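You operate a simulated robot arm through the tools that you are given. There is no shell and no other tool.

You are at the controls of a simulated robot arm. One attempt, no reset.

Task
The holder's tag is wrong: gauge the silver ring on the bench gauge and change the tag.
Fine: wrong tag in the tag rack's end slot on the side where the drawer opens, the ring's thickness in the green holder; ring left on the anvil.

The check looks at the end state, three seconds after you hand in, the way a careful person would. Anything else that was tipped, shoved, dropped, spilled or broken makes it a failure.

Robot
A 7-joint arm with a two-finger parallel gripper, fixed in place. Base frame: the origin is on the floor under the middle of its stand, x ahead of it, y to its left, z up. Lengths are in m, angles in rad, forces in N, time in s.
It reaches about 1.247 m from its shoulder. Its first joint turns from -2.304 to 2.304 rad. Payload 3.91 kg.
The tool frame sits at the grasp point between the pads (the TCP): z along the fingers, y along the line on which they close. The tips reach 0.03 m beyond it. The gripper opens to 0.11 m. The fingers are 0.02 m wide and 0.01 m thick; the gripper's body (0.048 by 0.112 m) begins 0.055 m behind the TCP.
Orientation is that of the tool frame in the base frame, as [roll, pitch, yaw] about the fixed x, y, z axes, in that order (R = Rz(yaw) Ry(pitch) Rx(roll)). With the fingers straight down and closing along the base's y, the tool's x points along the base's -x, its y along +y and its z along -z.

Tools
- The arm moves only by the tool nudge_tool. Its argument "targets" is a list of rows, each a list of 3 entries, a list of its own where there are three numbers: the shift along the tool's x, y, z in m, then the turn, a rotation vector about the tool's x, y, z in rad, then the closure, from 0 (fully open) to 1 (shut). In form: [[[tx, ty, tz], [wx, wy, wz], gripper], ...]. A call has 1 to 20 rows; each row shifts and turns the commanded pose from where the row before left it, along the tool's axes as they then stand. A row lasts 0.2 s, in which the tool goes at most 0.05 m and 0.15 rad; a call with a longer step from one row to the next is refused whole, and so is a gripper value outside its range. Where a pose cannot be reached the arm comes as near as it can. A force on the tool above 40 N (or 10 N above the force at the start of the call, whichever is more), or a blocked arm, ends the call early, and 0.2 s more pass. The fingers move at their own pace (about 0.108 m/s each) and stop on an object; they squeeze with about 41 N. The grip force told is the motor's: it shows also when the fingers shut on nothing. Time passes only in rows, and 0.2 s behind the last, so rows that do not move let the fingers close. The reply holds the time, the measured pose of the TCP, the force on the tool along the base axes, the opening and the grip force, in the units named above and with some noise, with the torque about the TCP (base axes, N m) and any sound that the robot's microphone picked up, and new pictures: "pictures" is both (left out), scene, wrist or none.
- Cameras (640 x 400 px; columns grow to the right, rows downward): "scene" is fixed at [0.3971, 0.5009, 1.6915]; the picture's right is [0.42, -0.91, 0.00], its down [-0.88, -0.41, -0.23] and it looks along [0.21, 0.10, -0.97] (base axes); focal length 368 px, centre (320, 200). "wrist" rides on the gripper at [0.072, 0.017, -0.103] in the tool frame; the picture's right is [-0.23, 0.97, 0.00], its down [-0.76, -0.18, -0.62] and it looks along [-0.61, -0.14, 0.78] (tool axes); focal length 222 px, centre (320, 200). There is no depth. A picture from a camera that has moved, and an enlarged one, comes with that camera's place and axes in the base frame and with its lens.
- close_up(camera, box): a new picture of the part [left, top, right, bottom] of that camera's present view, enlarged. No time passes.
- job_done(): hands the job in; it is judged then, once.

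Places have to be worked out from the pictures, the camera data and where the tool is seen. Open the gripper and draw the arm clear of the work before you hand the job in, unless the task says otherwise.

The tools are called as name(argument=value, ...) on one line, values as JSON. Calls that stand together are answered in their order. nudge_tool: Moves the arm, as the interface text tells. Its arguments: {"type":"object","properties":{"targets":{"type":"array","items":{"type":"array"}},"pictures":{"type":"string","enum":["both","scene","wrist","none"]}},"required":["targets"]} The other tools are called the same way: close_up (camera, box) takes an enlarged picture of a part of a camera's view; job_done () hands the job in.

At the start:

```text
t: 0.0
eef_pos: [0.3066, 0.6209, 1.2863]
orientation: [3.14, -0.001, 3.141]
ft_force: [-0.5, 0.2, -0.2]
moment: [0.01, -0.03, 0.02]
gripper_width: 0.1099
grip_force: 0.0
```

scene: 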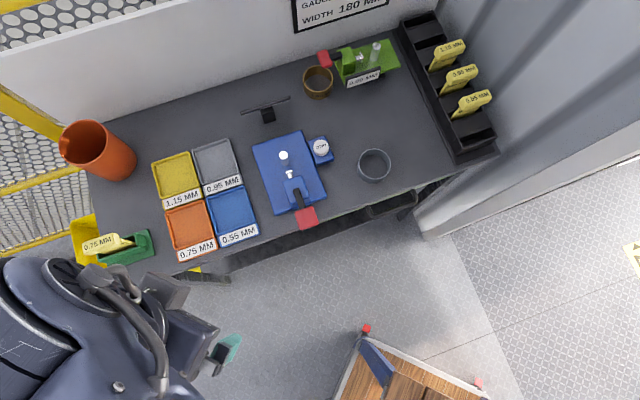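
wrist: 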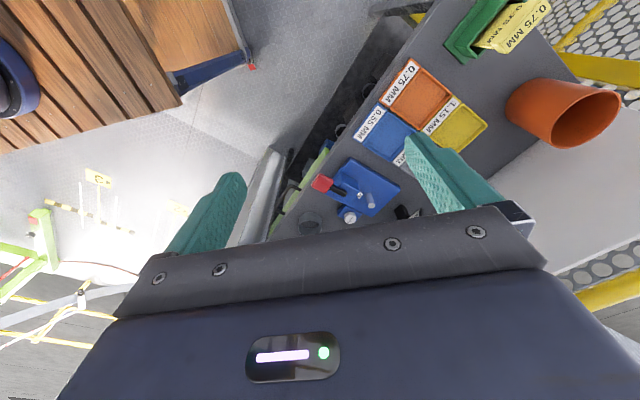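

I start by looking closely at the bench: the holder, the tag rack, the gauge, the ring and the drawer.

close_up(camera="scene", box=[230, 110, 410, 240])

close_up(camera="scene", box=[380, 0, 520, 170])

close_up(camera="scene", box=[50, 190, 250, 300])

close_up(camera="scene", box=[280, 0, 420, 110])

close_up(camera="scene", box=[140, 120, 270, 280])

```text
3.08 times, centred on (320, 175) of scene
camera zoom: at [0.3971, 0.5009, 1.6915], right [0.42, -0.91, 0.0], down [-0.88, -0.41, -0.23], along [0.21, 0.1, -0.97], focal length 1133 px, centre (320, 277)
```

zoom: 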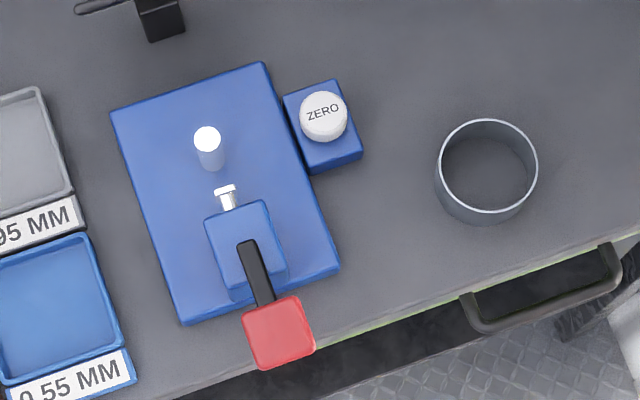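

```text
2.35 times, centred on (450, 85) of scene
camera zoom: at [0.3971, 0.5009, 1.6915], right [0.42, -0.91, 0.0], down [-0.88, -0.41, -0.23], along [0.21, 0.1, -0.97], focal length 866 px, centre (14, 471)
```

zoom: 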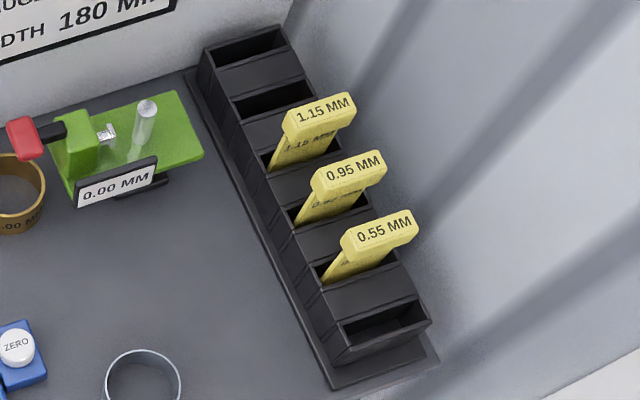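

```text
3.20 times, centred on (150, 245) of scene
camera zoom: at [0.3971, 0.5009, 1.6915], right [0.42, -0.91, 0.0], down [-0.88, -0.41, -0.23], along [0.21, 0.1, -0.97], focal length 1178 px, centre (864, 56)
```

zoom: 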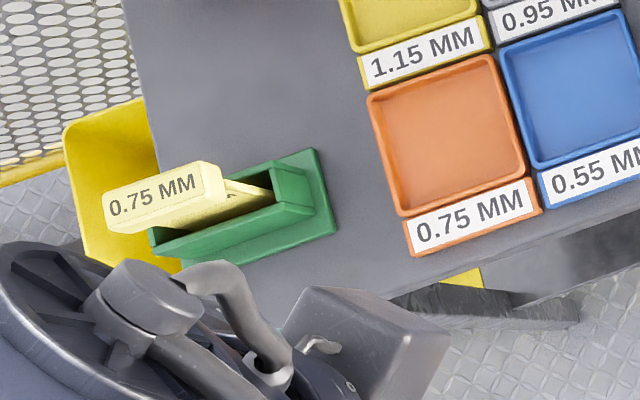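

```text
3.64 times, centred on (350, 55) of scene
camera zoom: at [0.3971, 0.5009, 1.6915], right [0.42, -0.91, 0.0], down [-0.88, -0.41, -0.23], along [0.21, 0.1, -0.97], focal length 1339 px, centre (211, 727)
```

zoom: 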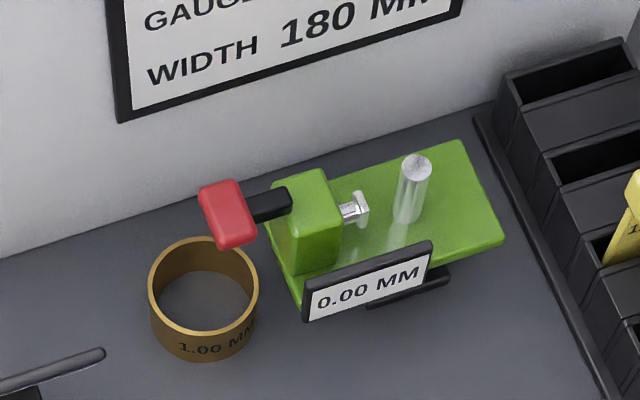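

```text
2.50 times, centred on (205, 200) of scene
camera zoom: at [0.3971, 0.5009, 1.6915], right [0.42, -0.91, 0.0], down [-0.88, -0.41, -0.23], along [0.21, 0.1, -0.97], focal length 921 px, centre (608, 200)
```

zoom: 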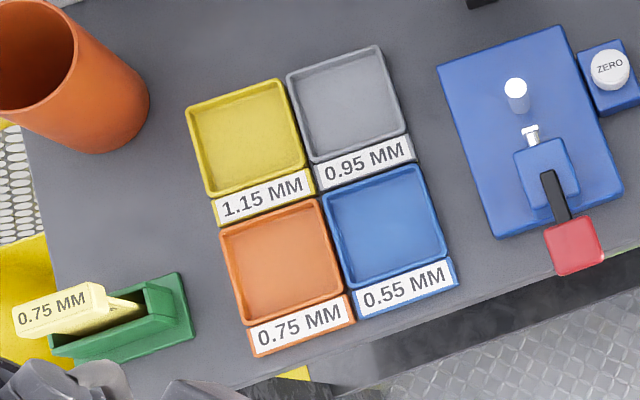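

The blue gauge with the ZERO button has its display turned away from the scene camera. I take wrist close-ups to triangulate the bench height and features.

close_up(camera="wrist", box=[340, 40, 500, 140])

close_up(camera="wrist", box=[270, 130, 430, 230])

close_up(camera="wrist", box=[430, 0, 590, 100])

```text
4.00 times, centred on (420, 90) of wrist
camera zoom: at [0.2347, 0.6385, 1.3891], right [0.23, 0.97, 0.0], down [0.76, -0.18, 0.62], along [0.61, -0.14, -0.78], focal length 888 px, centre (-80, 640)
```

zoom: 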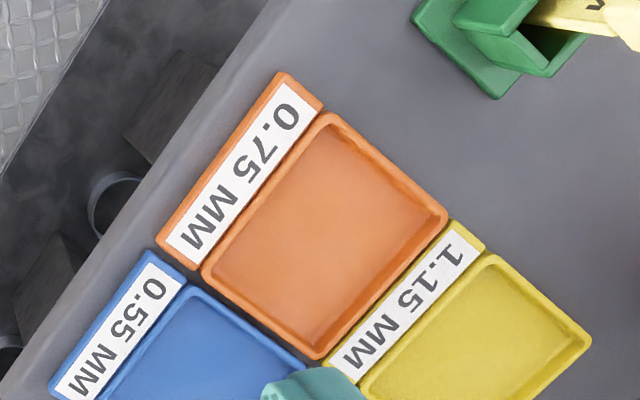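

```text
4.00 times, centred on (350, 180) of wrist
camera zoom: at [0.2347, 0.6385, 1.3891], right [0.23, 0.97, 0.0], down [0.76, -0.18, 0.62], along [0.61, -0.14, -0.78], focal length 888 px, centre (200, 280)
```

zoom: 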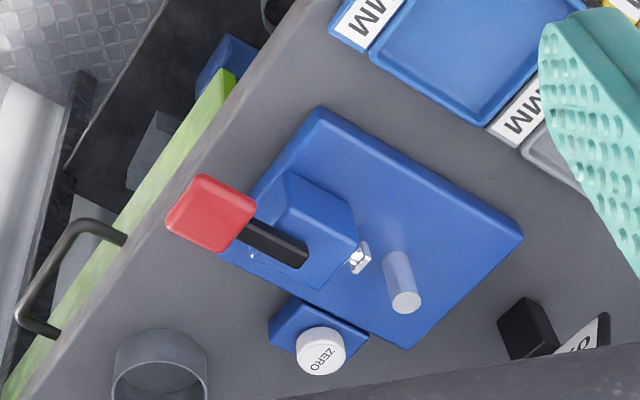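

```text
4.00 times, centred on (510, 50) of wrist
camera zoom: at [0.2347, 0.6385, 1.3891], right [0.23, 0.97, 0.0], down [0.76, -0.18, 0.62], along [0.61, -0.14, -0.78], focal length 888 px, centre (-440, 800)
```

zoom: 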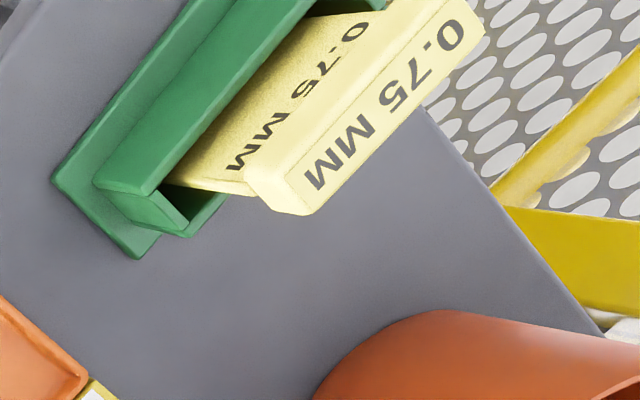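

Triangulating the tray gives a bench top near z ≈ 0.90, with the bench rotated about 43° in the base frame. I move the hand over the middle of the bench, well above everything, and yaw it so that the wrist camera faces the gauge's display.

nudge_tool(targets=[[[-0.041, 0.008, 0.021], [0, 0, 0], 0], [[-0.041, 0.008, 0.021], [0, 0, 0], 0], [[-0.041, 0.008, 0.021], [0, 0, 0], 0], [[-0.041, 0.008, 0.021], [0, 0, 0], 0], [[-0.041, 0.008, 0.021], [0, 0, 0], 0], [[-0.041, 0.008, 0.021], [0, 0, 0], 0], [[0, 0, 0], [0, 0, -0.138], 0], [[0, 0, 0], [0, 0, -0.138], 0], [[0, 0, 0], [0, 0, -0.138], 0], [[0, 0, 0], [0, 0, -0.138], 0], [[0, 0, 0], [0, 0, -0.138], 0], [[0, 0, 0], [0, 0, -0.138], 0]], pictures="both")

```text
t: 2.6
eef_pos: [0.5533, 0.6693, 1.1599]
orientation: [-3.141, 0.001, -2.31]
ft_force: [0.8, 0.1, 0.2]
moment: [0.02, -0.01, -0.03]
gripper_width: 0.11
grip_force: 0.1
camera wrist: at [0.4919, 0.6276, 1.2628], right [-0.57, 0.82, 0.0], down [0.64, 0.44, 0.62], along [0.51, 0.35, -0.78], focal length 222 px, centre (320, 200)
```

scene: 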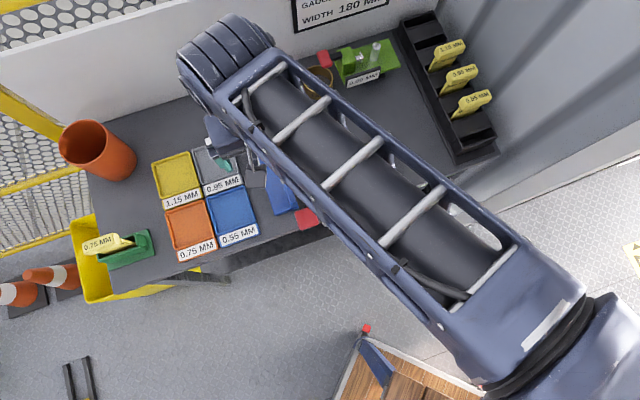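
wrist: 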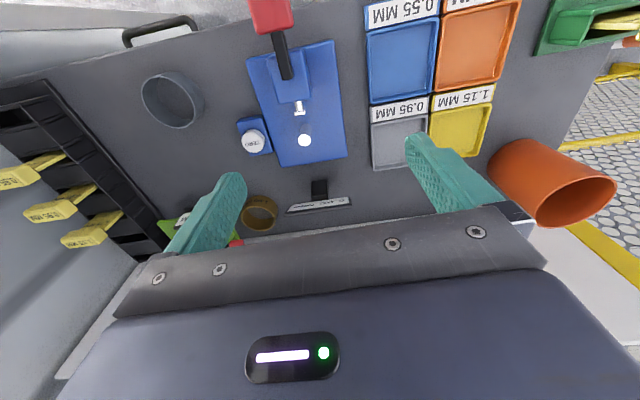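

The hand is aligned with the bench and the display is at about (318,205) in the wrist view. I zoom in on the display, the gauge and the rack.

close_up(camera="wrist", box=[270, 170, 370, 232])

close_up(camera="wrist", box=[220, 0, 380, 100])

close_up(camera="wrist", box=[220, 80, 380, 180])

close_up(camera="wrist", box=[0, 60, 220, 260])

```text
6.40 times, centred on (320, 201) of wrist
camera zoom: at [0.4919, 0.6276, 1.2628], right [-0.57, 0.82, 0.0], down [0.64, 0.44, 0.62], along [0.51, 0.35, -0.78], focal length 1422 px, centre (320, 194)
```

zoom: 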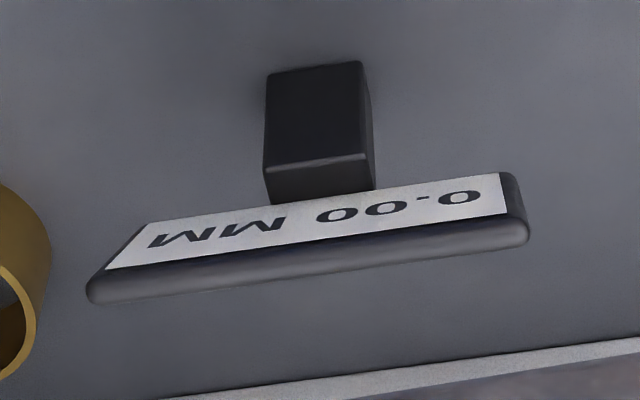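

```text
4.00 times, centred on (300, 50) of wrist
camera zoom: at [0.4919, 0.6276, 1.2628], right [-0.57, 0.82, 0.0], down [0.64, 0.44, 0.62], along [0.51, 0.35, -0.78], focal length 888 px, centre (400, 800)
```

zoom: 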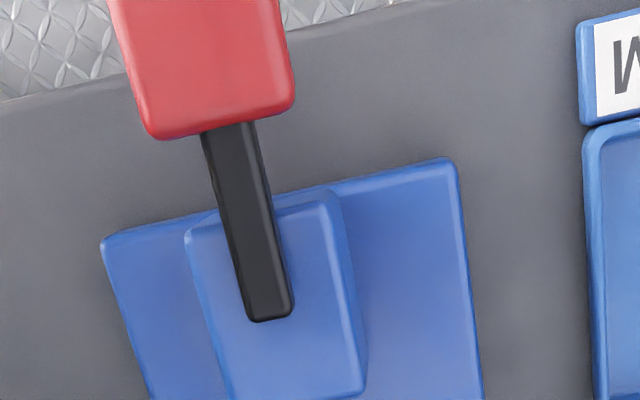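

```text
4.00 times, centred on (300, 130) of wrist
camera zoom: at [0.4919, 0.6276, 1.2628], right [-0.57, 0.82, 0.0], down [0.64, 0.44, 0.62], along [0.51, 0.35, -0.78], focal length 888 px, centre (400, 480)
```

zoom: 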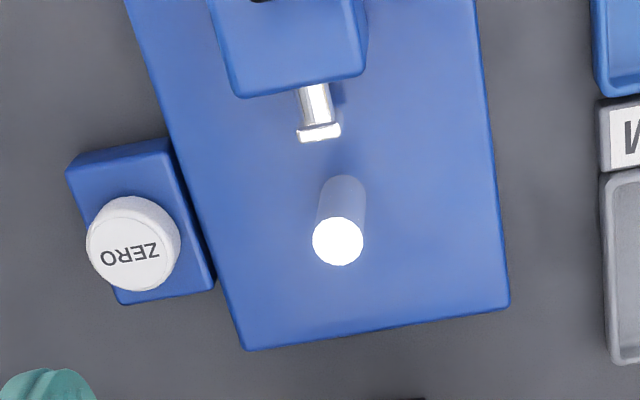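

```text
2.00 times, centred on (110, 160) of wrist
camera zoom: at [0.4919, 0.6276, 1.2628], right [-0.57, 0.82, 0.0], down [0.64, 0.44, 0.62], along [0.51, 0.35, -0.78], focal length 444 px, centre (740, 280)
```

zoom: 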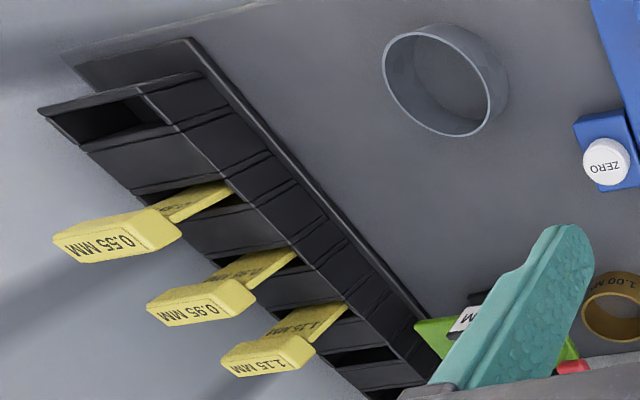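

The blue gauge's display reads 0.00 MM while its spindle sits clear of the anvil. Next I raise the hand, move toward the right and tilt it up to read the wall sign.

nudge_tool(targets=[[[0, -0.036, -0.022], [0, 0, 0], 0], [[0, -0.036, -0.022], [0, 0, 0], 0], [[0, -0.036, -0.022], [0, 0, 0], 0], [[0, -0.036, -0.022], [0, 0, 0], 0], [[0, -0.036, -0.022], [0, 0, 0], 0], [[0, 0, 0], [0, -0.15, 0], 0], [[0, 0, 0], [0, -0.15, 0], 0], [[0, 0, 0], [0, -0.15, 0], 0], [[0, 0, 0], [0, -0.15, 0], 0], [[0, 0, 0], [0, -0.15, 0], 0]], pictures="both")

```text
t: 4.8
eef_pos: [0.6869, 0.5466, 1.2701]
orientation: [3.141, 0.751, -2.316]
ft_force: [0.0, 0.2, 0.0]
moment: [0.02, 0.0, 0.03]
gripper_width: 0.1102
grip_force: 0.0
camera wrist: at [0.5906, 0.4682, 1.296], right [-0.6, 0.78, 0.16], down [0.22, -0.02, 0.98], along [0.77, 0.62, -0.16], focal length 222 px, centre (320, 200)
```

scene: 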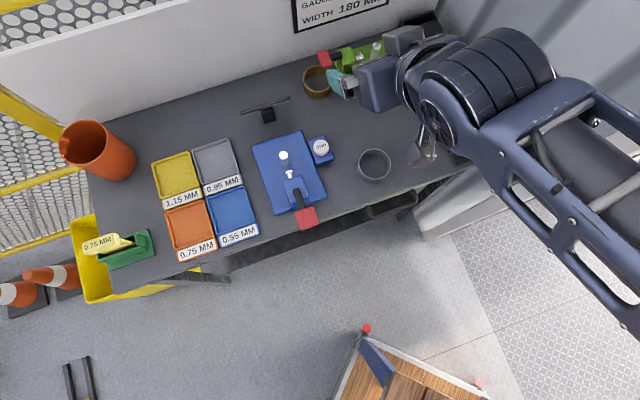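
wrist: 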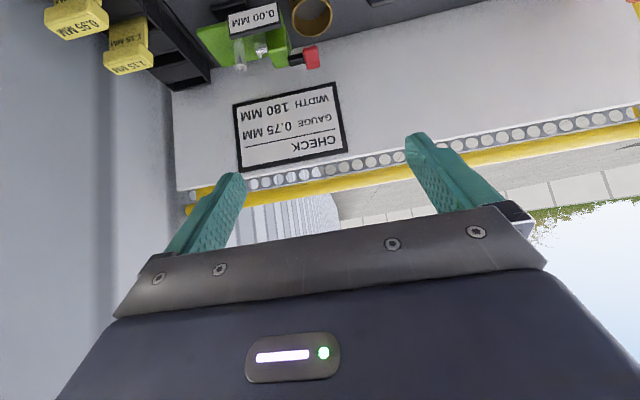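

close_up(camera="wrist", box=[220, 70, 360, 180])

close_up(camera="wrist", box=[180, 0, 360, 80])

close_up(camera="wrist", box=[0, 0, 240, 110])

close_up(camera="scene", box=[230, 80, 410, 240])

```text
3.64 times, centred on (290, 125) of wrist
camera zoom: at [0.5906, 0.4682, 1.296], right [-0.6, 0.78, 0.16], down [0.22, -0.02, 0.98], along [0.77, 0.62, -0.16], focal length 808 px, centre (429, 473)
```

zoom: 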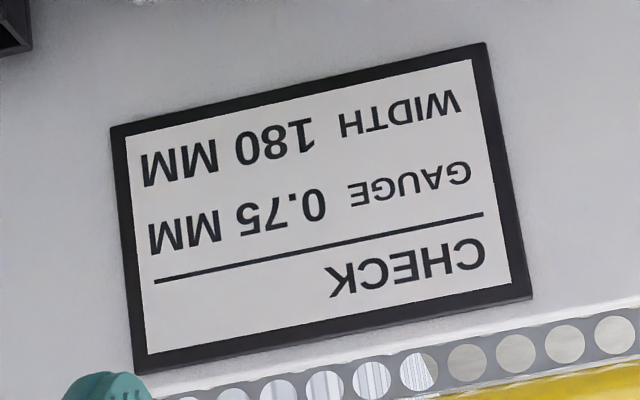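

```text
3.56 times, centred on (270, 40) of wrist
camera zoom: at [0.5906, 0.4682, 1.296], right [-0.6, 0.78, 0.16], down [0.22, -0.02, 0.98], along [0.77, 0.62, -0.16], focal length 790 px, centre (498, 769)
```

zoom: 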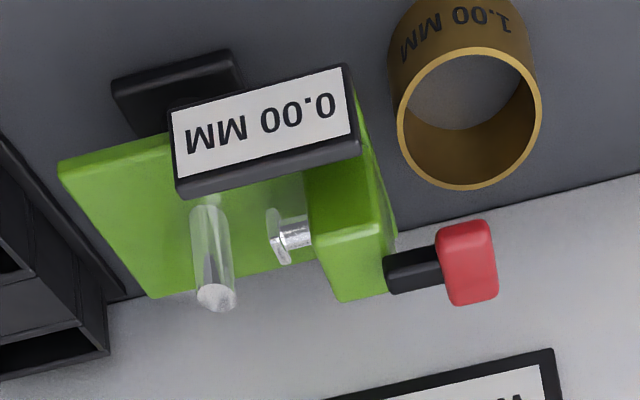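

```text
2.67 times, centred on (120, 55) of wrist
camera zoom: at [0.5906, 0.4682, 1.296], right [-0.6, 0.78, 0.16], down [0.22, -0.02, 0.98], along [0.77, 0.62, -0.16], focal length 592 px, centre (853, 587)
```

zoom: 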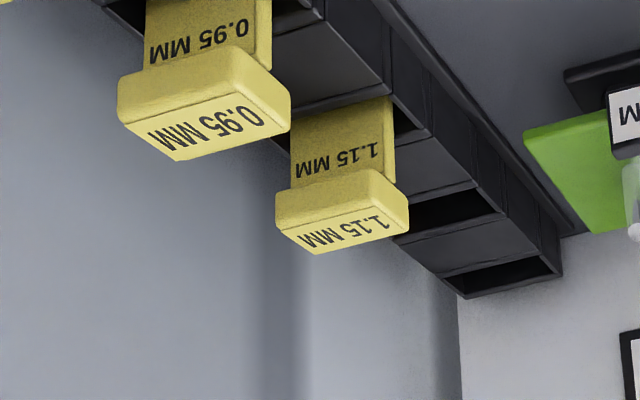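

```text
2.50 times, centred on (320, 160) of scene
camera zoom: at [0.3971, 0.5009, 1.6915], right [0.42, -0.91, 0.0], down [-0.88, -0.41, -0.23], along [0.21, 0.1, -0.97], focal length 921 px, centre (320, 300)
```

zoom: 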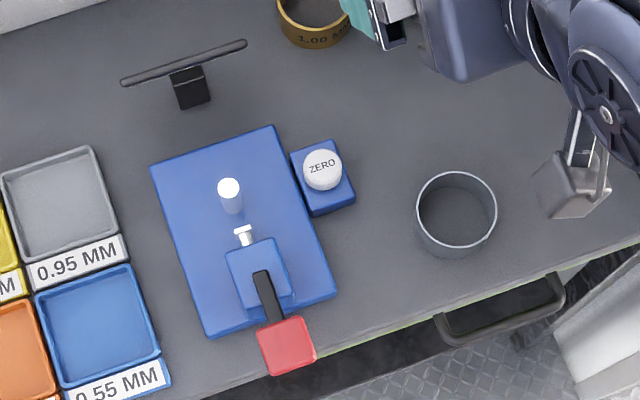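

The sign is just a job sheet ("CHECK / GAUGE 0.75 MM / WIDTH 180 MM"). I've triangulated the following, with the bench at 45° (u to the right along the bench, v toward the wall):

| Feature | Position |
|---|---|
| Anvil | ≈ (0.604, 0.680), top z 0.98 |
| Silver ring | ≈ (0.682, 0.503), top z 0.936 |
| Lever bar | z ≈ 0.98 |

Next I want a side view of the lever mechanism, so I untilt and yaw the hand.

nudge_tool(targets=[[[0, 0, 0], [0, 0.15, 0], 0], [[0, 0, 0], [0, 0.15, 0], 0], [[0, 0, 0], [0, 0.15, 0], 0], [[0, 0, 0], [0, 0.15, 0], 0], [[0, 0, 0], [0, 0.15, 0], 0], [[0, 0, 0], [0, 0, -0.14], 0], [[0, 0, 0], [0, 0, -0.14], 0], [[0, 0, 0], [0, 0, -0.14], 0], [[0, 0, 0], [0, 0, -0.14], 0], [[0, 0, 0], [0, 0, -0.14], 0], [[0, 0, 0], [0, 0, -0.14], 0], [[0, 0, 0], [0, 0, -0.14], 0], [[0, 0, 0], [0, 0, -0.14], 0], [[0, 0, 0], [0, 0, -0.14], 0], [[0, 0, 0], [0, 0, -0.14], 0], [[0, 0, 0], [0, 0, -0.13], 0]], pictures="both")

```text
t: 8.2
eef_pos: [0.6864, 0.5465, 1.269]
orientation: [3.141, 0.0, -0.782]
ft_force: [-0.6, -0.4, -0.3]
moment: [0.03, 0.0, 0.0]
gripper_width: 0.11
grip_force: 0.0
camera wrist: at [0.7254, 0.4844, 1.373], right [-0.85, -0.53, 0.0], down [-0.42, 0.66, 0.62], along [-0.33, 0.53, -0.78], focal length 222 px, centre (320, 200)
```

scene: 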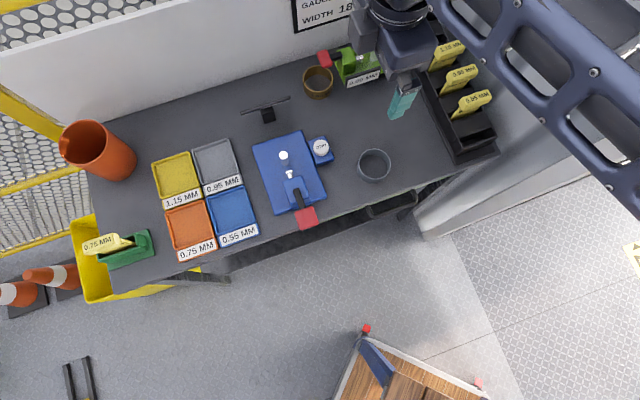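
wrist: 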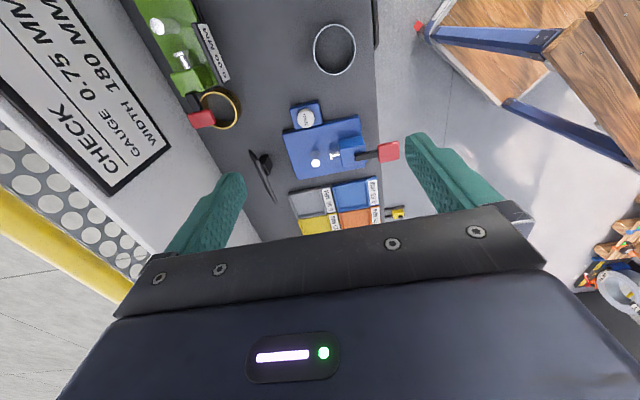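

The view from the right side is working. I now descend and tilt to see the lever side-on.

nudge_tool(targets=[[[0.004, 0.016, 0.042], [0, 0, 0], 0], [[0.004, 0.016, 0.042], [0, 0, 0], 0], [[0.004, 0.016, 0.042], [0, 0, 0], 0], [[0.004, 0.016, 0.042], [0, 0, 0], 0], [[0.004, 0.016, 0.035], [0, 0, 0], 0], [[0, 0, 0], [0, -0.15, 0], 0], [[0, 0, 0], [0, -0.15, 0], 0], [[0, 0, 0], [0, -0.15, 0], 0], [[0, 0, 0], [0, -0.1, 0], 0]], pictures="both")

```text
t: 10.2
eef_pos: [0.6413, 0.4766, 1.068]
orientation: [-3.139, 0.55, -0.784]
ft_force: [-1.1, -0.2, 0.0]
moment: [-0.05, -0.02, -0.01]
gripper_width: 0.1097
grip_force: 0.1
camera wrist: at [0.7123, 0.3834, 1.1177], right [-0.82, -0.55, 0.12], down [-0.1, 0.35, 0.93], along [-0.56, 0.75, -0.35], focal length 222 px, centre (320, 200)
```

scene: 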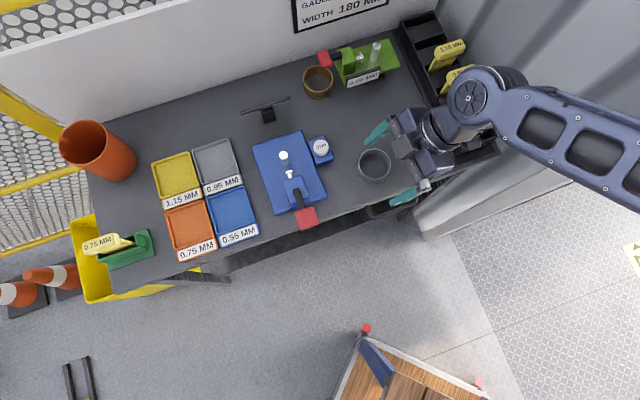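
wrist: 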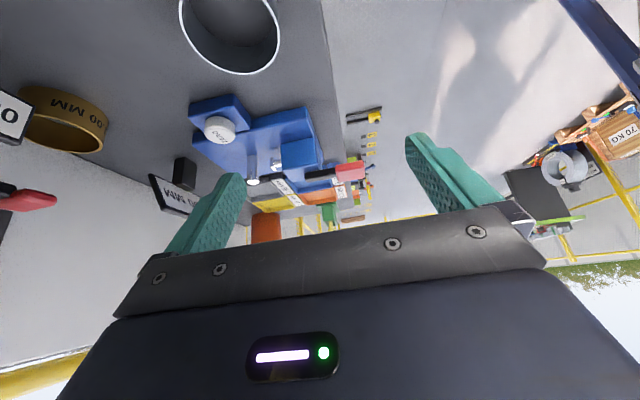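

close_up(camera="wrist", box=[180, 80, 390, 211])

close_up(camera="wrist", box=[230, 120, 390, 220])

```text
3.05 times, centred on (285, 146) of wrist
camera zoom: at [0.7123, 0.3834, 1.1177], right [-0.82, -0.55, 0.12], down [-0.1, 0.35, 0.93], along [-0.56, 0.75, -0.35], focal length 677 px, centre (427, 366)
```

zoom: 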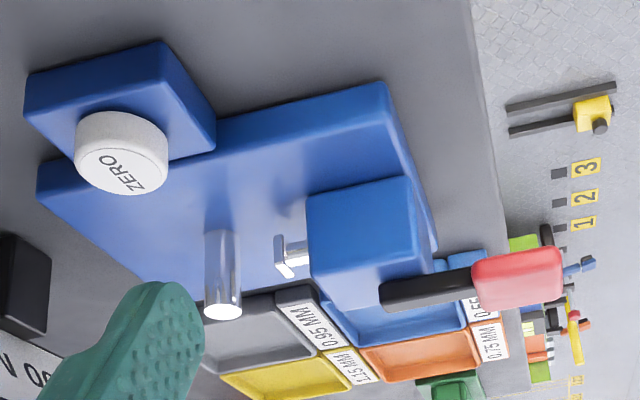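

```text
4.00 times, centred on (310, 170) of wrist
camera zoom: at [0.7123, 0.3834, 1.1177], right [-0.82, -0.55, 0.12], down [-0.1, 0.35, 0.93], along [-0.56, 0.75, -0.35], focal length 888 px, centre (360, 320)
```

zoom: 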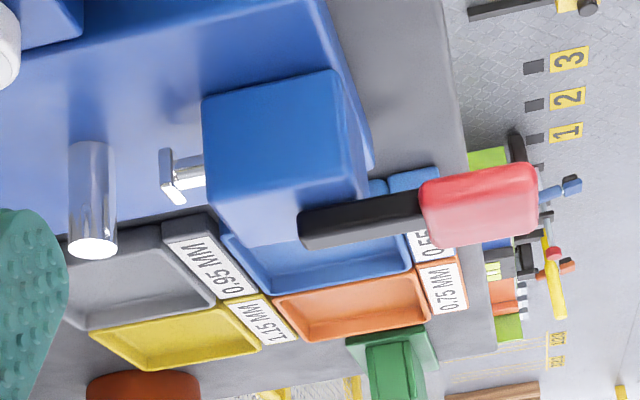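

The lever is a black bar lying on top of the block with a red pad at its front end, and the spindle is open about 17 mm from the anvil. I go around to the front of the gauge for a low frontal view before touching the lever.

nudge_tool(targets=[[[0, 0, 0], [0, 0.15, 0], 0], [[0, 0, 0], [0, 0.15, 0], 0], [[0, 0, 0], [0, 0.15, 0], 0], [[0, 0, 0], [0, 0.1, 0], 0], [[0, 0, -0.02], [0, 0, 0.143], 0], [[0, 0, -0.02], [0, 0, 0.143], 0], [[0, 0, 0], [0, 0, 0.143], 0], [[0, 0, 0], [0, 0, 0.143], 0], [[0, 0, 0], [0, 0, 0.143], 0], [[0, 0, 0], [0, 0, 0.143], 0], [[0, 0, 0], [0, 0, 0.143], 0], [[0, 0, 0], [0, 0, 0.143], 0], [[0, 0, 0], [0, 0, 0.143], 0], [[0, 0, 0], [0, 0, 0.143], 0], [[0, 0, 0], [0, 0, 0.143], 0], [[0.0225, 0.0416, 0], [0, 0, 0], 0], [[0.0225, 0.0416, 0], [0, 0, 0], 0], [[0.0225, 0.0416, 0], [0, 0, 0], 0], [[0.0225, 0.0416, 0], [0, 0, 0], 0]], pictures="none")

nudge_tool(targets=[[[0, 0, 0], [0, -0.15, 0], 1], [[0, 0, 0], [0, -0.15, 0], 1], [[0, 0, 0], [0, -0.15, 0], 1], [[0, 0, 0], [0, -0.15, 0], 1], [[0, 0, 0], [0, -0.15, 0], 1]], pictures="both")

```text
t: 14.2
eef_pos: [0.4629, 0.5271, 1.1049]
orientation: [3.141, 0.0, -2.358]
ft_force: [0.5, -0.2, 0.8]
moment: [0.02, 0.04, -0.01]
gripper_width: 0.11
grip_force: 0.0
```

```text
t: 15.4
eef_pos: [0.4595, 0.5318, 1.1063]
orientation: [3.14, 0.749, -2.354]
ft_force: [-0.2, 0.4, -0.2]
moment: [0.01, -0.05, -0.06]
gripper_width: 0.0
grip_force: 37.8
camera wrist: at [0.3609, 0.4562, 1.1324], right [-0.57, 0.8, 0.16], down [0.22, -0.03, 0.97], along [0.79, 0.59, -0.16], focal length 222 px, centre (320, 200)
```

scene: 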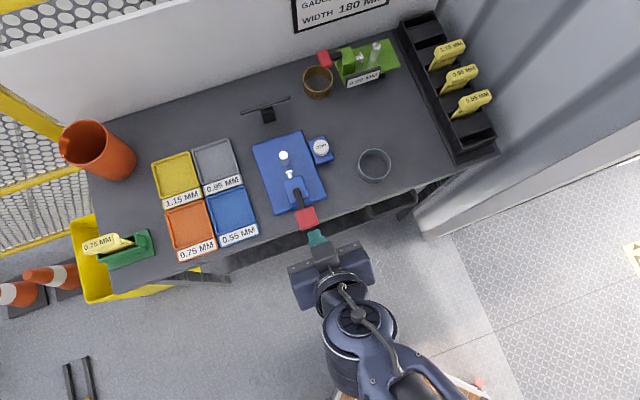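
wrist: 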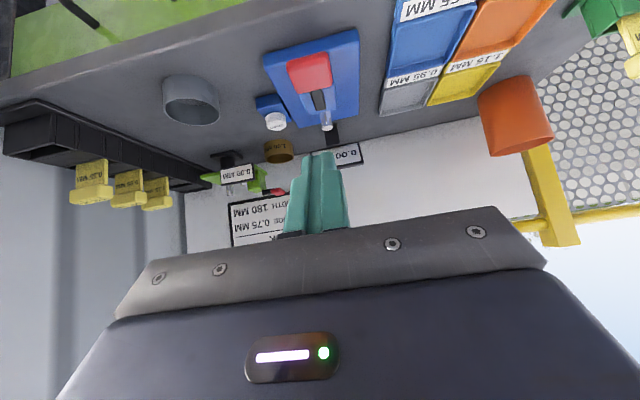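

This is a clear front view. I zoom in on the lever, the display, and the drawer and rack.

close_up(camera="wrist", box=[240, 20, 400, 180])

close_up(camera="wrist", box=[0, 0, 240, 240])

close_up(camera="wrist", box=[290, 110, 390, 172])

```text
2.50 times, centred on (320, 100) of wrist
camera zoom: at [0.3609, 0.4562, 1.1324], right [-0.57, 0.8, 0.16], down [0.22, -0.03, 0.97], along [0.79, 0.59, -0.16], focal length 555 px, centre (320, 450)
```

zoom: 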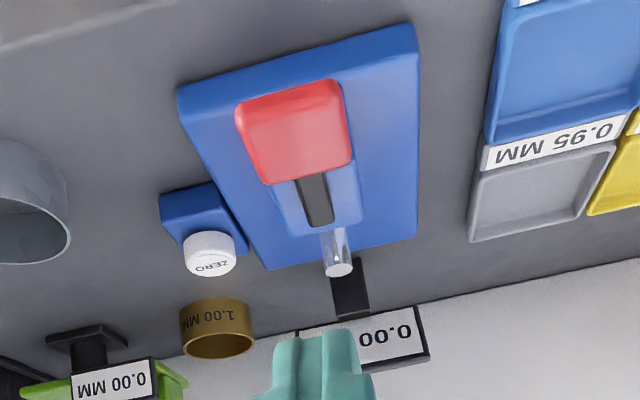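

```text
1.67 times, centred on (120, 120) of wrist
camera zoom: at [0.3609, 0.4562, 1.1324], right [-0.57, 0.8, 0.16], down [0.22, -0.03, 0.97], along [0.79, 0.59, -0.16], focal length 370 px, centre (653, 333)
```

zoom: 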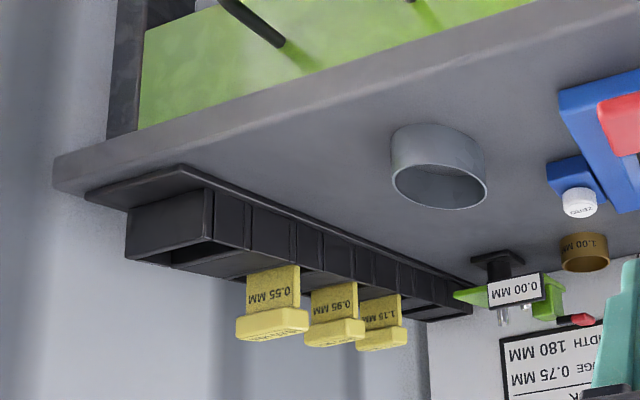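

```text
6.40 times, centred on (340, 141) of wrist
camera zoom: at [0.3609, 0.4562, 1.1324], right [-0.57, 0.8, 0.16], down [0.22, -0.03, 0.97], along [0.79, 0.59, -0.16], focal length 1422 px, centre (192, 578)
```

zoom: 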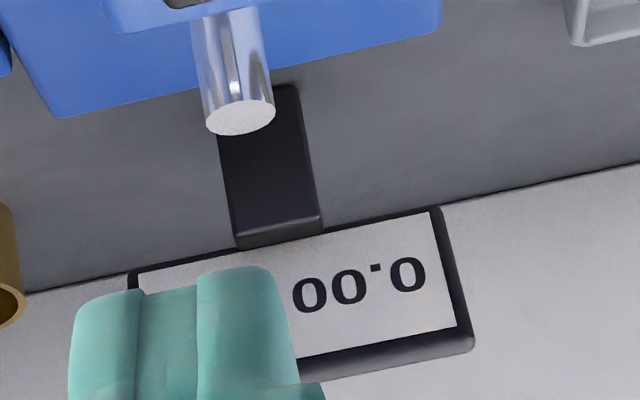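

The display (0.00) stays readable with the hand tilted like this, and the lime drawer front is on the bench's front side. The red pad is at about u = -0.052, v = 0.7685, z ≈ 0.98. I bring the closed fingertips to just above it.

nudge_tool(targets=[[[0.004, 0, 0.031], [0, 0, 0], 1], [[0.004, 0, 0.031], [0, 0, 0], 1], [[0.004, 0, 0.031], [0, 0, 0], 1]], pictures="both")

```text
t: 16.2
eef_pos: [0.4995, 0.5651, 1.0301]
orientation: [3.141, 0.751, -2.357]
ft_force: [0.1, -0.8, 1.1]
moment: [0.0, -0.01, 0.01]
gripper_width: 0.0
grip_force: 37.3
camera wrist: at [0.4004, 0.4913, 1.0562], right [-0.57, 0.81, 0.15], down [0.22, -0.03, 0.98], along [0.79, 0.59, -0.16], focal length 222 px, centre (320, 200)
```

scene: 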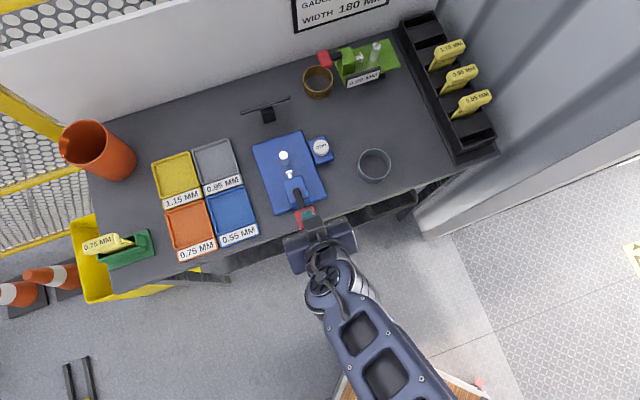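
wrist: 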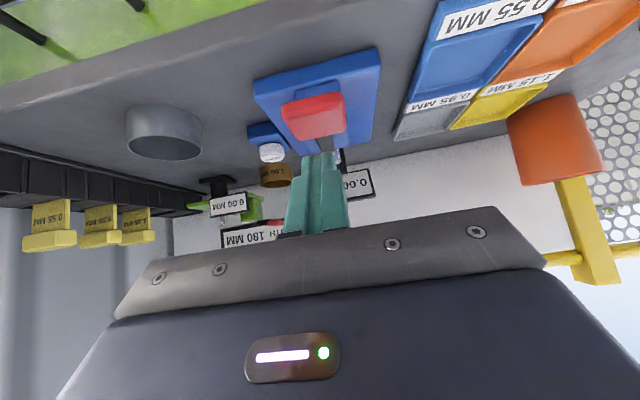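

The tips are right above the red pad, but the fingers partly hide the display. I yaw slightly about the vertical so the display moves clear of the fingers.

nudge_tool(targets=[[[0, 0, 0], [0.068, 0, 0.073], 1], [[0, 0, 0], [0.068, 0, 0.073], 1], [[0, 0, 0], [0.034, 0, 0.037], 1]], pictures="both")

close_up(camera="wrist", box=[250, 60, 410, 220])

close_up(camera="scene", box=[230, 130, 370, 260])

```text
t: 17.0
eef_pos: [0.5003, 0.568, 1.0295]
orientation: [-3.142, 0.75, -2.608]
ft_force: [0.3, 0.4, 0.3]
moment: [0.0, 0.01, -0.01]
gripper_width: 0.0
grip_force: 37.3
camera wrist: at [0.3851, 0.5203, 1.0563], right [-0.35, 0.92, 0.15], down [0.2, -0.09, 0.98], along [0.91, 0.38, -0.16], focal length 222 px, centre (320, 200)
```

scene: 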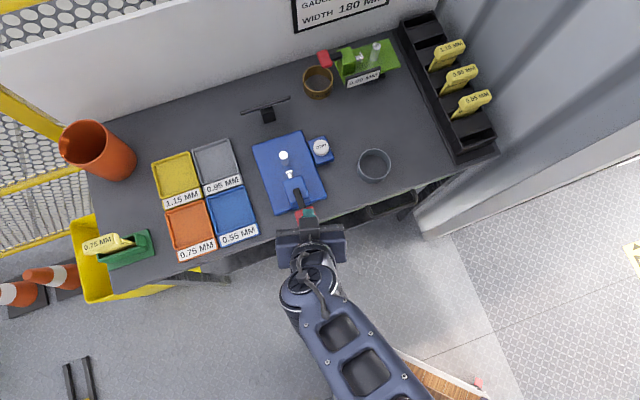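
wrist: 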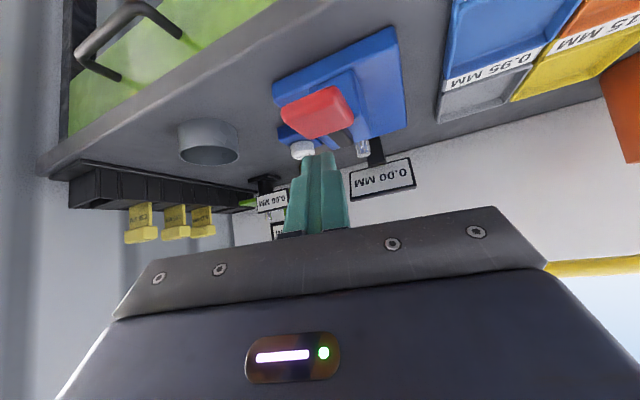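

```text
2.50 times, centred on (330, 140) of wrist
camera zoom: at [0.3851, 0.5203, 1.0563], right [-0.35, 0.92, 0.15], down [0.2, -0.09, 0.98], along [0.91, 0.38, -0.16], focal length 555 px, centre (295, 350)
```

zoom: 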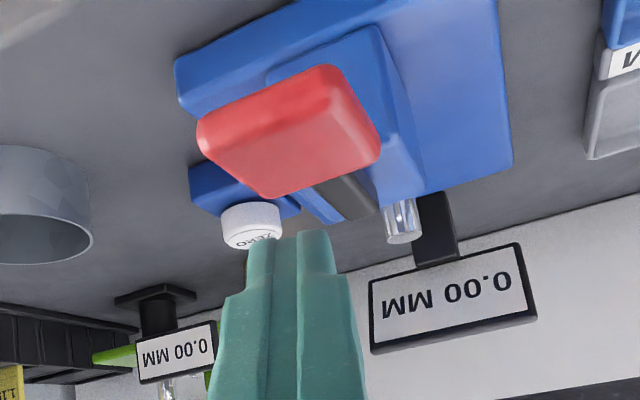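

```text
3.08 times, centred on (300, 195) of scene
camera zoom: at [0.3971, 0.5009, 1.6915], right [0.42, -0.91, 0.0], down [-0.88, -0.41, -0.23], along [0.21, 0.1, -0.97], focal length 1133 px, centre (382, 215)
```

zoom: 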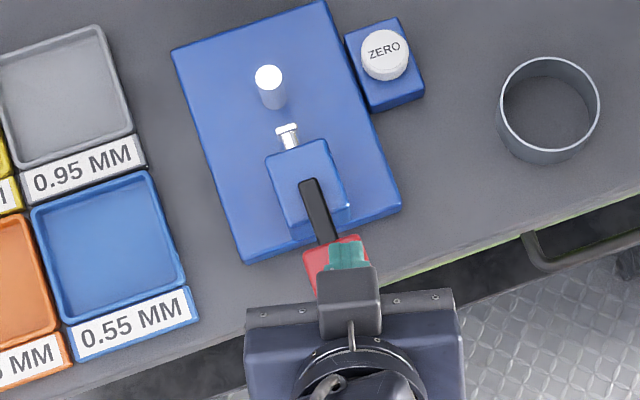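

The display is now fully readable beside the fingers. I centre the tips over the pad and start descending in small steps, watching the force.

nudge_tool(targets=[[[0.0149, 0.0046, 0.0066], [0, 0, 0], 1], [[0.002, 0, 0.0022], [0, 0, 0], 1]], pictures="wrist")

```text
t: 17.6
eef_pos: [0.4935, 0.5686, 1.0134]
orientation: [3.141, 0.751, -2.608]
ft_force: [-0.2, 0.0, -0.3]
moment: [0.0, 0.02, -0.01]
gripper_width: 0.0001
grip_force: 38.0
camera wrist: at [0.3788, 0.5211, 1.0393], right [-0.35, 0.92, 0.16], down [0.2, -0.09, 0.97], along [0.91, 0.38, -0.16], focal length 222 px, centre (320, 200)
```

wrist: 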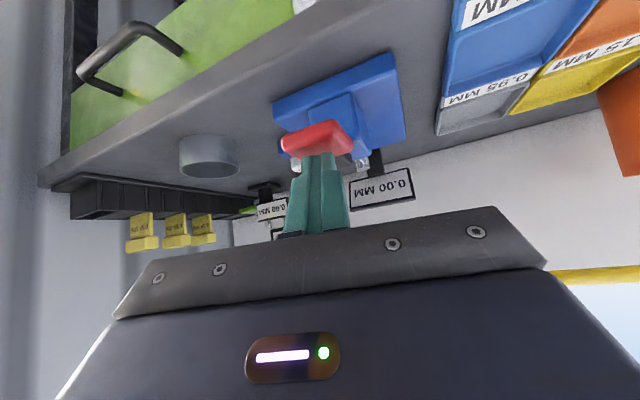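

nudge_tool(targets=[[[0.002, 0, 0.0022], [0, 0, 0], 1]], pictures="none")

nudge_tool(targets=[[[0.002, 0, 0.0022], [0, 0, 0], 1]], pictures="none")

nudge_tool(targets=[[[0.0014, 0, 0.0015], [0, 0, 0], 1]], pictures="wrist")

```text
t: 18.0
eef_pos: [0.4938, 0.5689, 1.0102]
orientation: [-3.141, 0.749, -2.604]
ft_force: [0.1, 0.1, 1.2]
moment: [0.02, -0.04, 0.03]
gripper_width: 0.0
grip_force: 38.2
```

```text
t: 18.4
eef_pos: [0.4935, 0.5696, 1.0061]
orientation: [3.141, 0.75, -2.606]
ft_force: [0.1, -0.7, 2.4]
moment: [0.02, -0.01, -0.01]
gripper_width: 0.0
grip_force: 38.0
```

```text
t: 18.8
eef_pos: [0.4939, 0.5686, 1.0044]
orientation: [3.141, 0.751, -2.607]
ft_force: [-0.2, 0.1, 2.2]
moment: [-0.01, -0.08, 0.02]
gripper_width: 0.0
grip_force: 37.7
camera wrist: at [0.3789, 0.5217, 1.0309], right [-0.35, 0.92, 0.16], down [0.2, -0.09, 0.98], along [0.91, 0.38, -0.16], focal length 222 px, centre (320, 200)
```

wrist: 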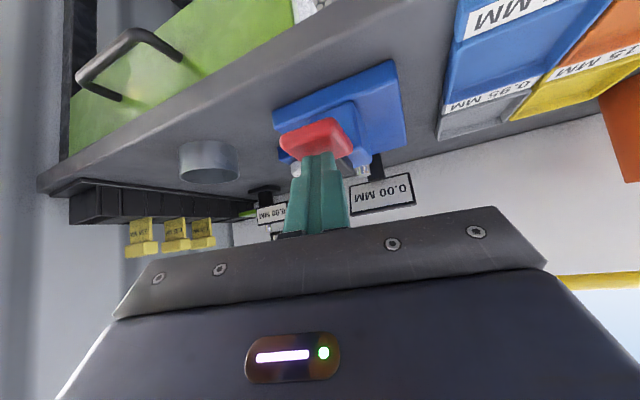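

The force rises softly to about 2 N, so the lever seems to yield when pressed down. I check the spindle position in the scene view.

close_up(camera="scene", box=[230, 130, 370, 260])

nudge_tool(targets=[[[0.002, 0, 0.0022], [0, 0, 0], 1], [[0.002, 0, 0.0022], [0, 0, 0], 1]], pictures="wrist")

close_up(camera="scene", box=[230, 130, 370, 260])

```text
3.08 times, centred on (300, 195) of scene
camera zoom: at [0.3971, 0.5009, 1.6915], right [0.42, -0.91, 0.0], down [-0.88, -0.41, -0.23], along [0.21, 0.1, -0.97], focal length 1133 px, centre (382, 215)
```

zoom: 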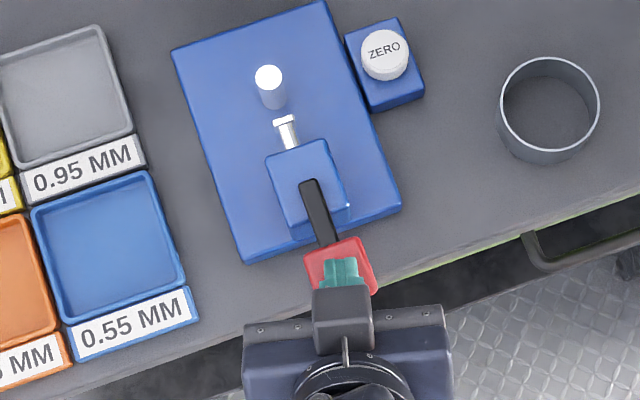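

```text
t: 19.4
eef_pos: [0.4931, 0.5687, 0.9991]
orientation: [3.141, 0.75, -2.606]
ft_force: [-0.6, -0.6, 1.5]
moment: [-0.04, -0.01, 0.05]
gripper_width: 0.0
grip_force: 37.5
camera wrist: at [0.3783, 0.522, 1.0247], right [-0.35, 0.92, 0.16], down [0.2, -0.09, 0.98], along [0.91, 0.38, -0.16], focal length 222 px, centre (320, 200)
```

wrist: 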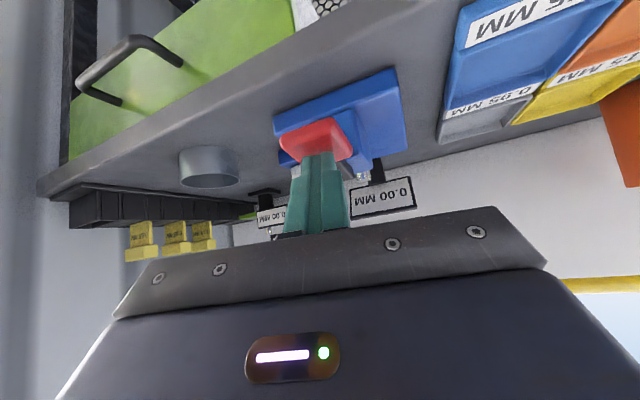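

```text
3.08 times, centred on (300, 195) of scene
camera zoom: at [0.3971, 0.5009, 1.6915], right [0.42, -0.91, 0.0], down [-0.88, -0.41, -0.23], along [0.21, 0.1, -0.97], focal length 1133 px, centre (382, 215)
```

zoom: 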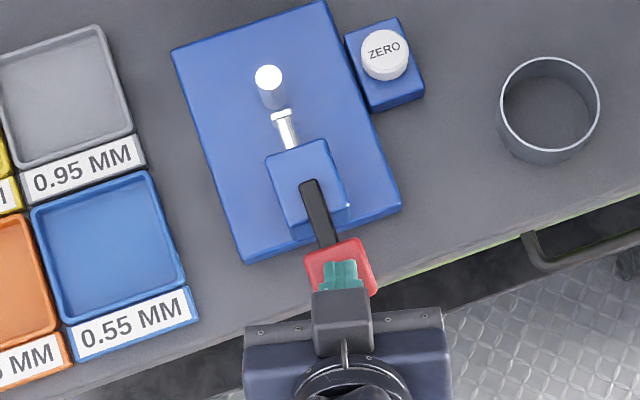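

Pressing down drives the spindle forward and it is now close to the anvil. I continue in small steps until it touches, then read the display.

nudge_tool(targets=[[[0.0014, 0, 0.0015], [0, 0, 0], 1]], pictures="none")

nudge_tool(targets=[[[0.0014, 0, 0.0015], [0, 0, 0], 1]], pictures="wrist")

close_up(camera="wrist", box=[330, 140, 430, 220])

close_up(camera="scene", box=[255, 135, 335, 215])

```text
t: 19.8
eef_pos: [0.4929, 0.5694, 0.9972]
orientation: [-3.141, 0.751, -2.606]
ft_force: [-0.2, 0.2, 2.8]
moment: [0.06, -0.02, -0.02]
gripper_width: 0.0002
grip_force: 37.8
```

```text
t: 20.2
eef_pos: [0.4919, 0.5705, 0.9932]
orientation: [3.141, 0.75, -2.606]
ft_force: [0.3, 0.7, 2.9]
moment: [0.05, -0.01, 0.02]
gripper_width: 0.0
grip_force: 37.7
camera wrist: at [0.3779, 0.5216, 1.0205], right [-0.35, 0.92, 0.16], down [0.21, -0.09, 0.97], along [0.91, 0.38, -0.16], focal length 222 px, centre (320, 200)
```

wrist: 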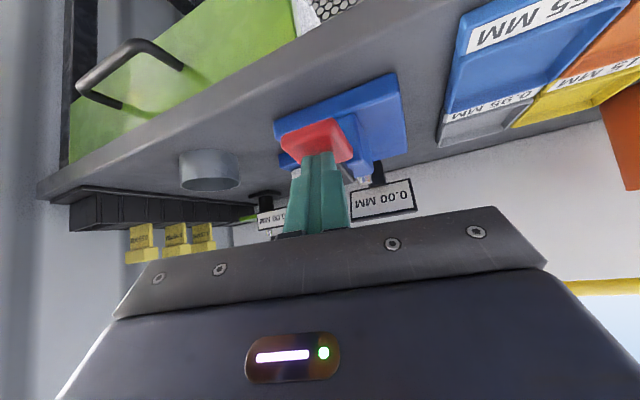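

```text
5.00 times, centred on (380, 180) of wrist
camera zoom: at [0.3779, 0.5216, 1.0205], right [-0.35, 0.92, 0.16], down [0.21, -0.09, 0.97], along [0.91, 0.38, -0.16], focal length 1111 px, centre (20, 300)
```

zoom: 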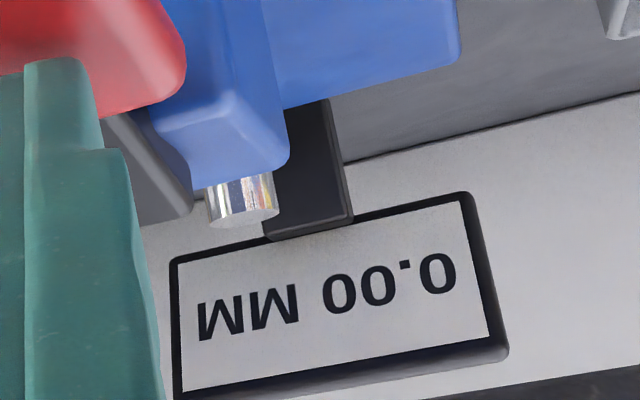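

```text
5.00 times, centred on (295, 175) of scene
camera zoom: at [0.3971, 0.5009, 1.6915], right [0.42, -0.91, 0.0], down [-0.88, -0.41, -0.23], along [0.21, 0.1, -0.97], focal length 1841 px, centre (445, 325)
```

zoom: 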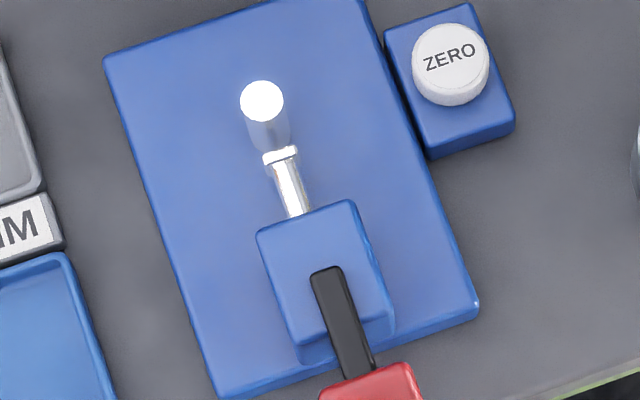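

The spindle is nearly on the anvil. I press a little further.

nudge_tool(targets=[[[0.0014, 0, 0.0015], [0, 0, 0], 1]], pictures="wrist")

close_up(camera="wrist", box=[330, 140, 430, 220])

close_up(camera="scene", box=[255, 135, 335, 215])

```text
t: 20.6
eef_pos: [0.4938, 0.5698, 0.9925]
orientation: [3.141, 0.751, -2.606]
ft_force: [-3.1, 0.4, 3.1]
moment: [0.04, 0.04, 0.0]
gripper_width: 0.0
grip_force: 37.9
camera wrist: at [0.3783, 0.5215, 1.0184], right [-0.35, 0.92, 0.16], down [0.2, -0.09, 0.98], along [0.91, 0.38, -0.16], focal length 222 px, centre (320, 200)
```

wrist: 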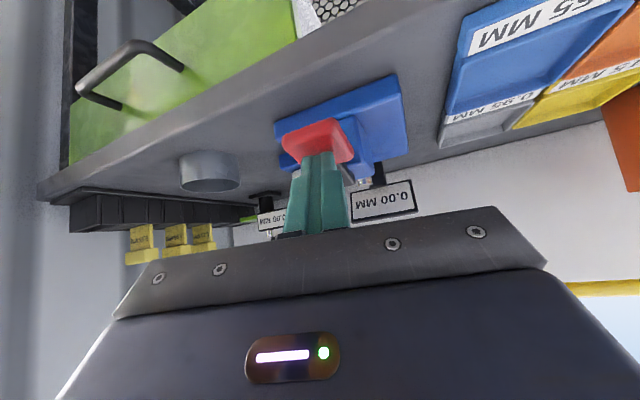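

```text
5.00 times, centred on (380, 180) of wrist
camera zoom: at [0.3783, 0.5215, 1.0184], right [-0.35, 0.92, 0.16], down [0.2, -0.09, 0.98], along [0.91, 0.38, -0.16], focal length 1111 px, centre (20, 300)
```

zoom: 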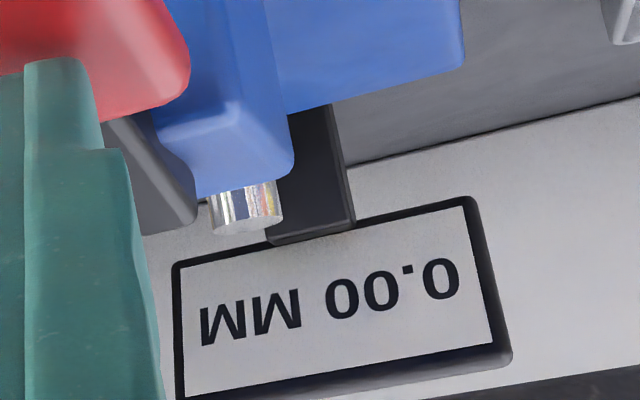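

```text
5.00 times, centred on (295, 175) of scene
camera zoom: at [0.3971, 0.5009, 1.6915], right [0.42, -0.91, 0.0], down [-0.88, -0.41, -0.23], along [0.21, 0.1, -0.97], focal length 1841 px, centre (445, 325)
```

zoom: 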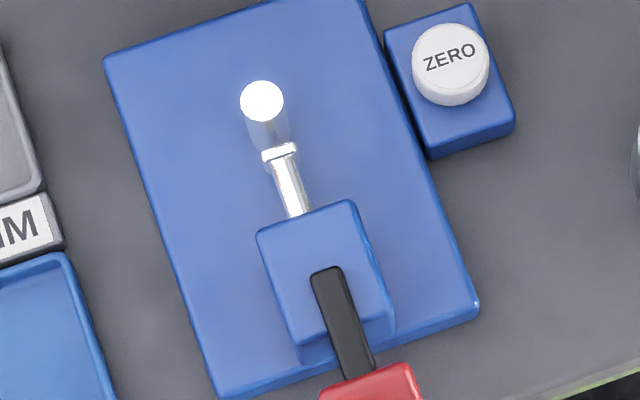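

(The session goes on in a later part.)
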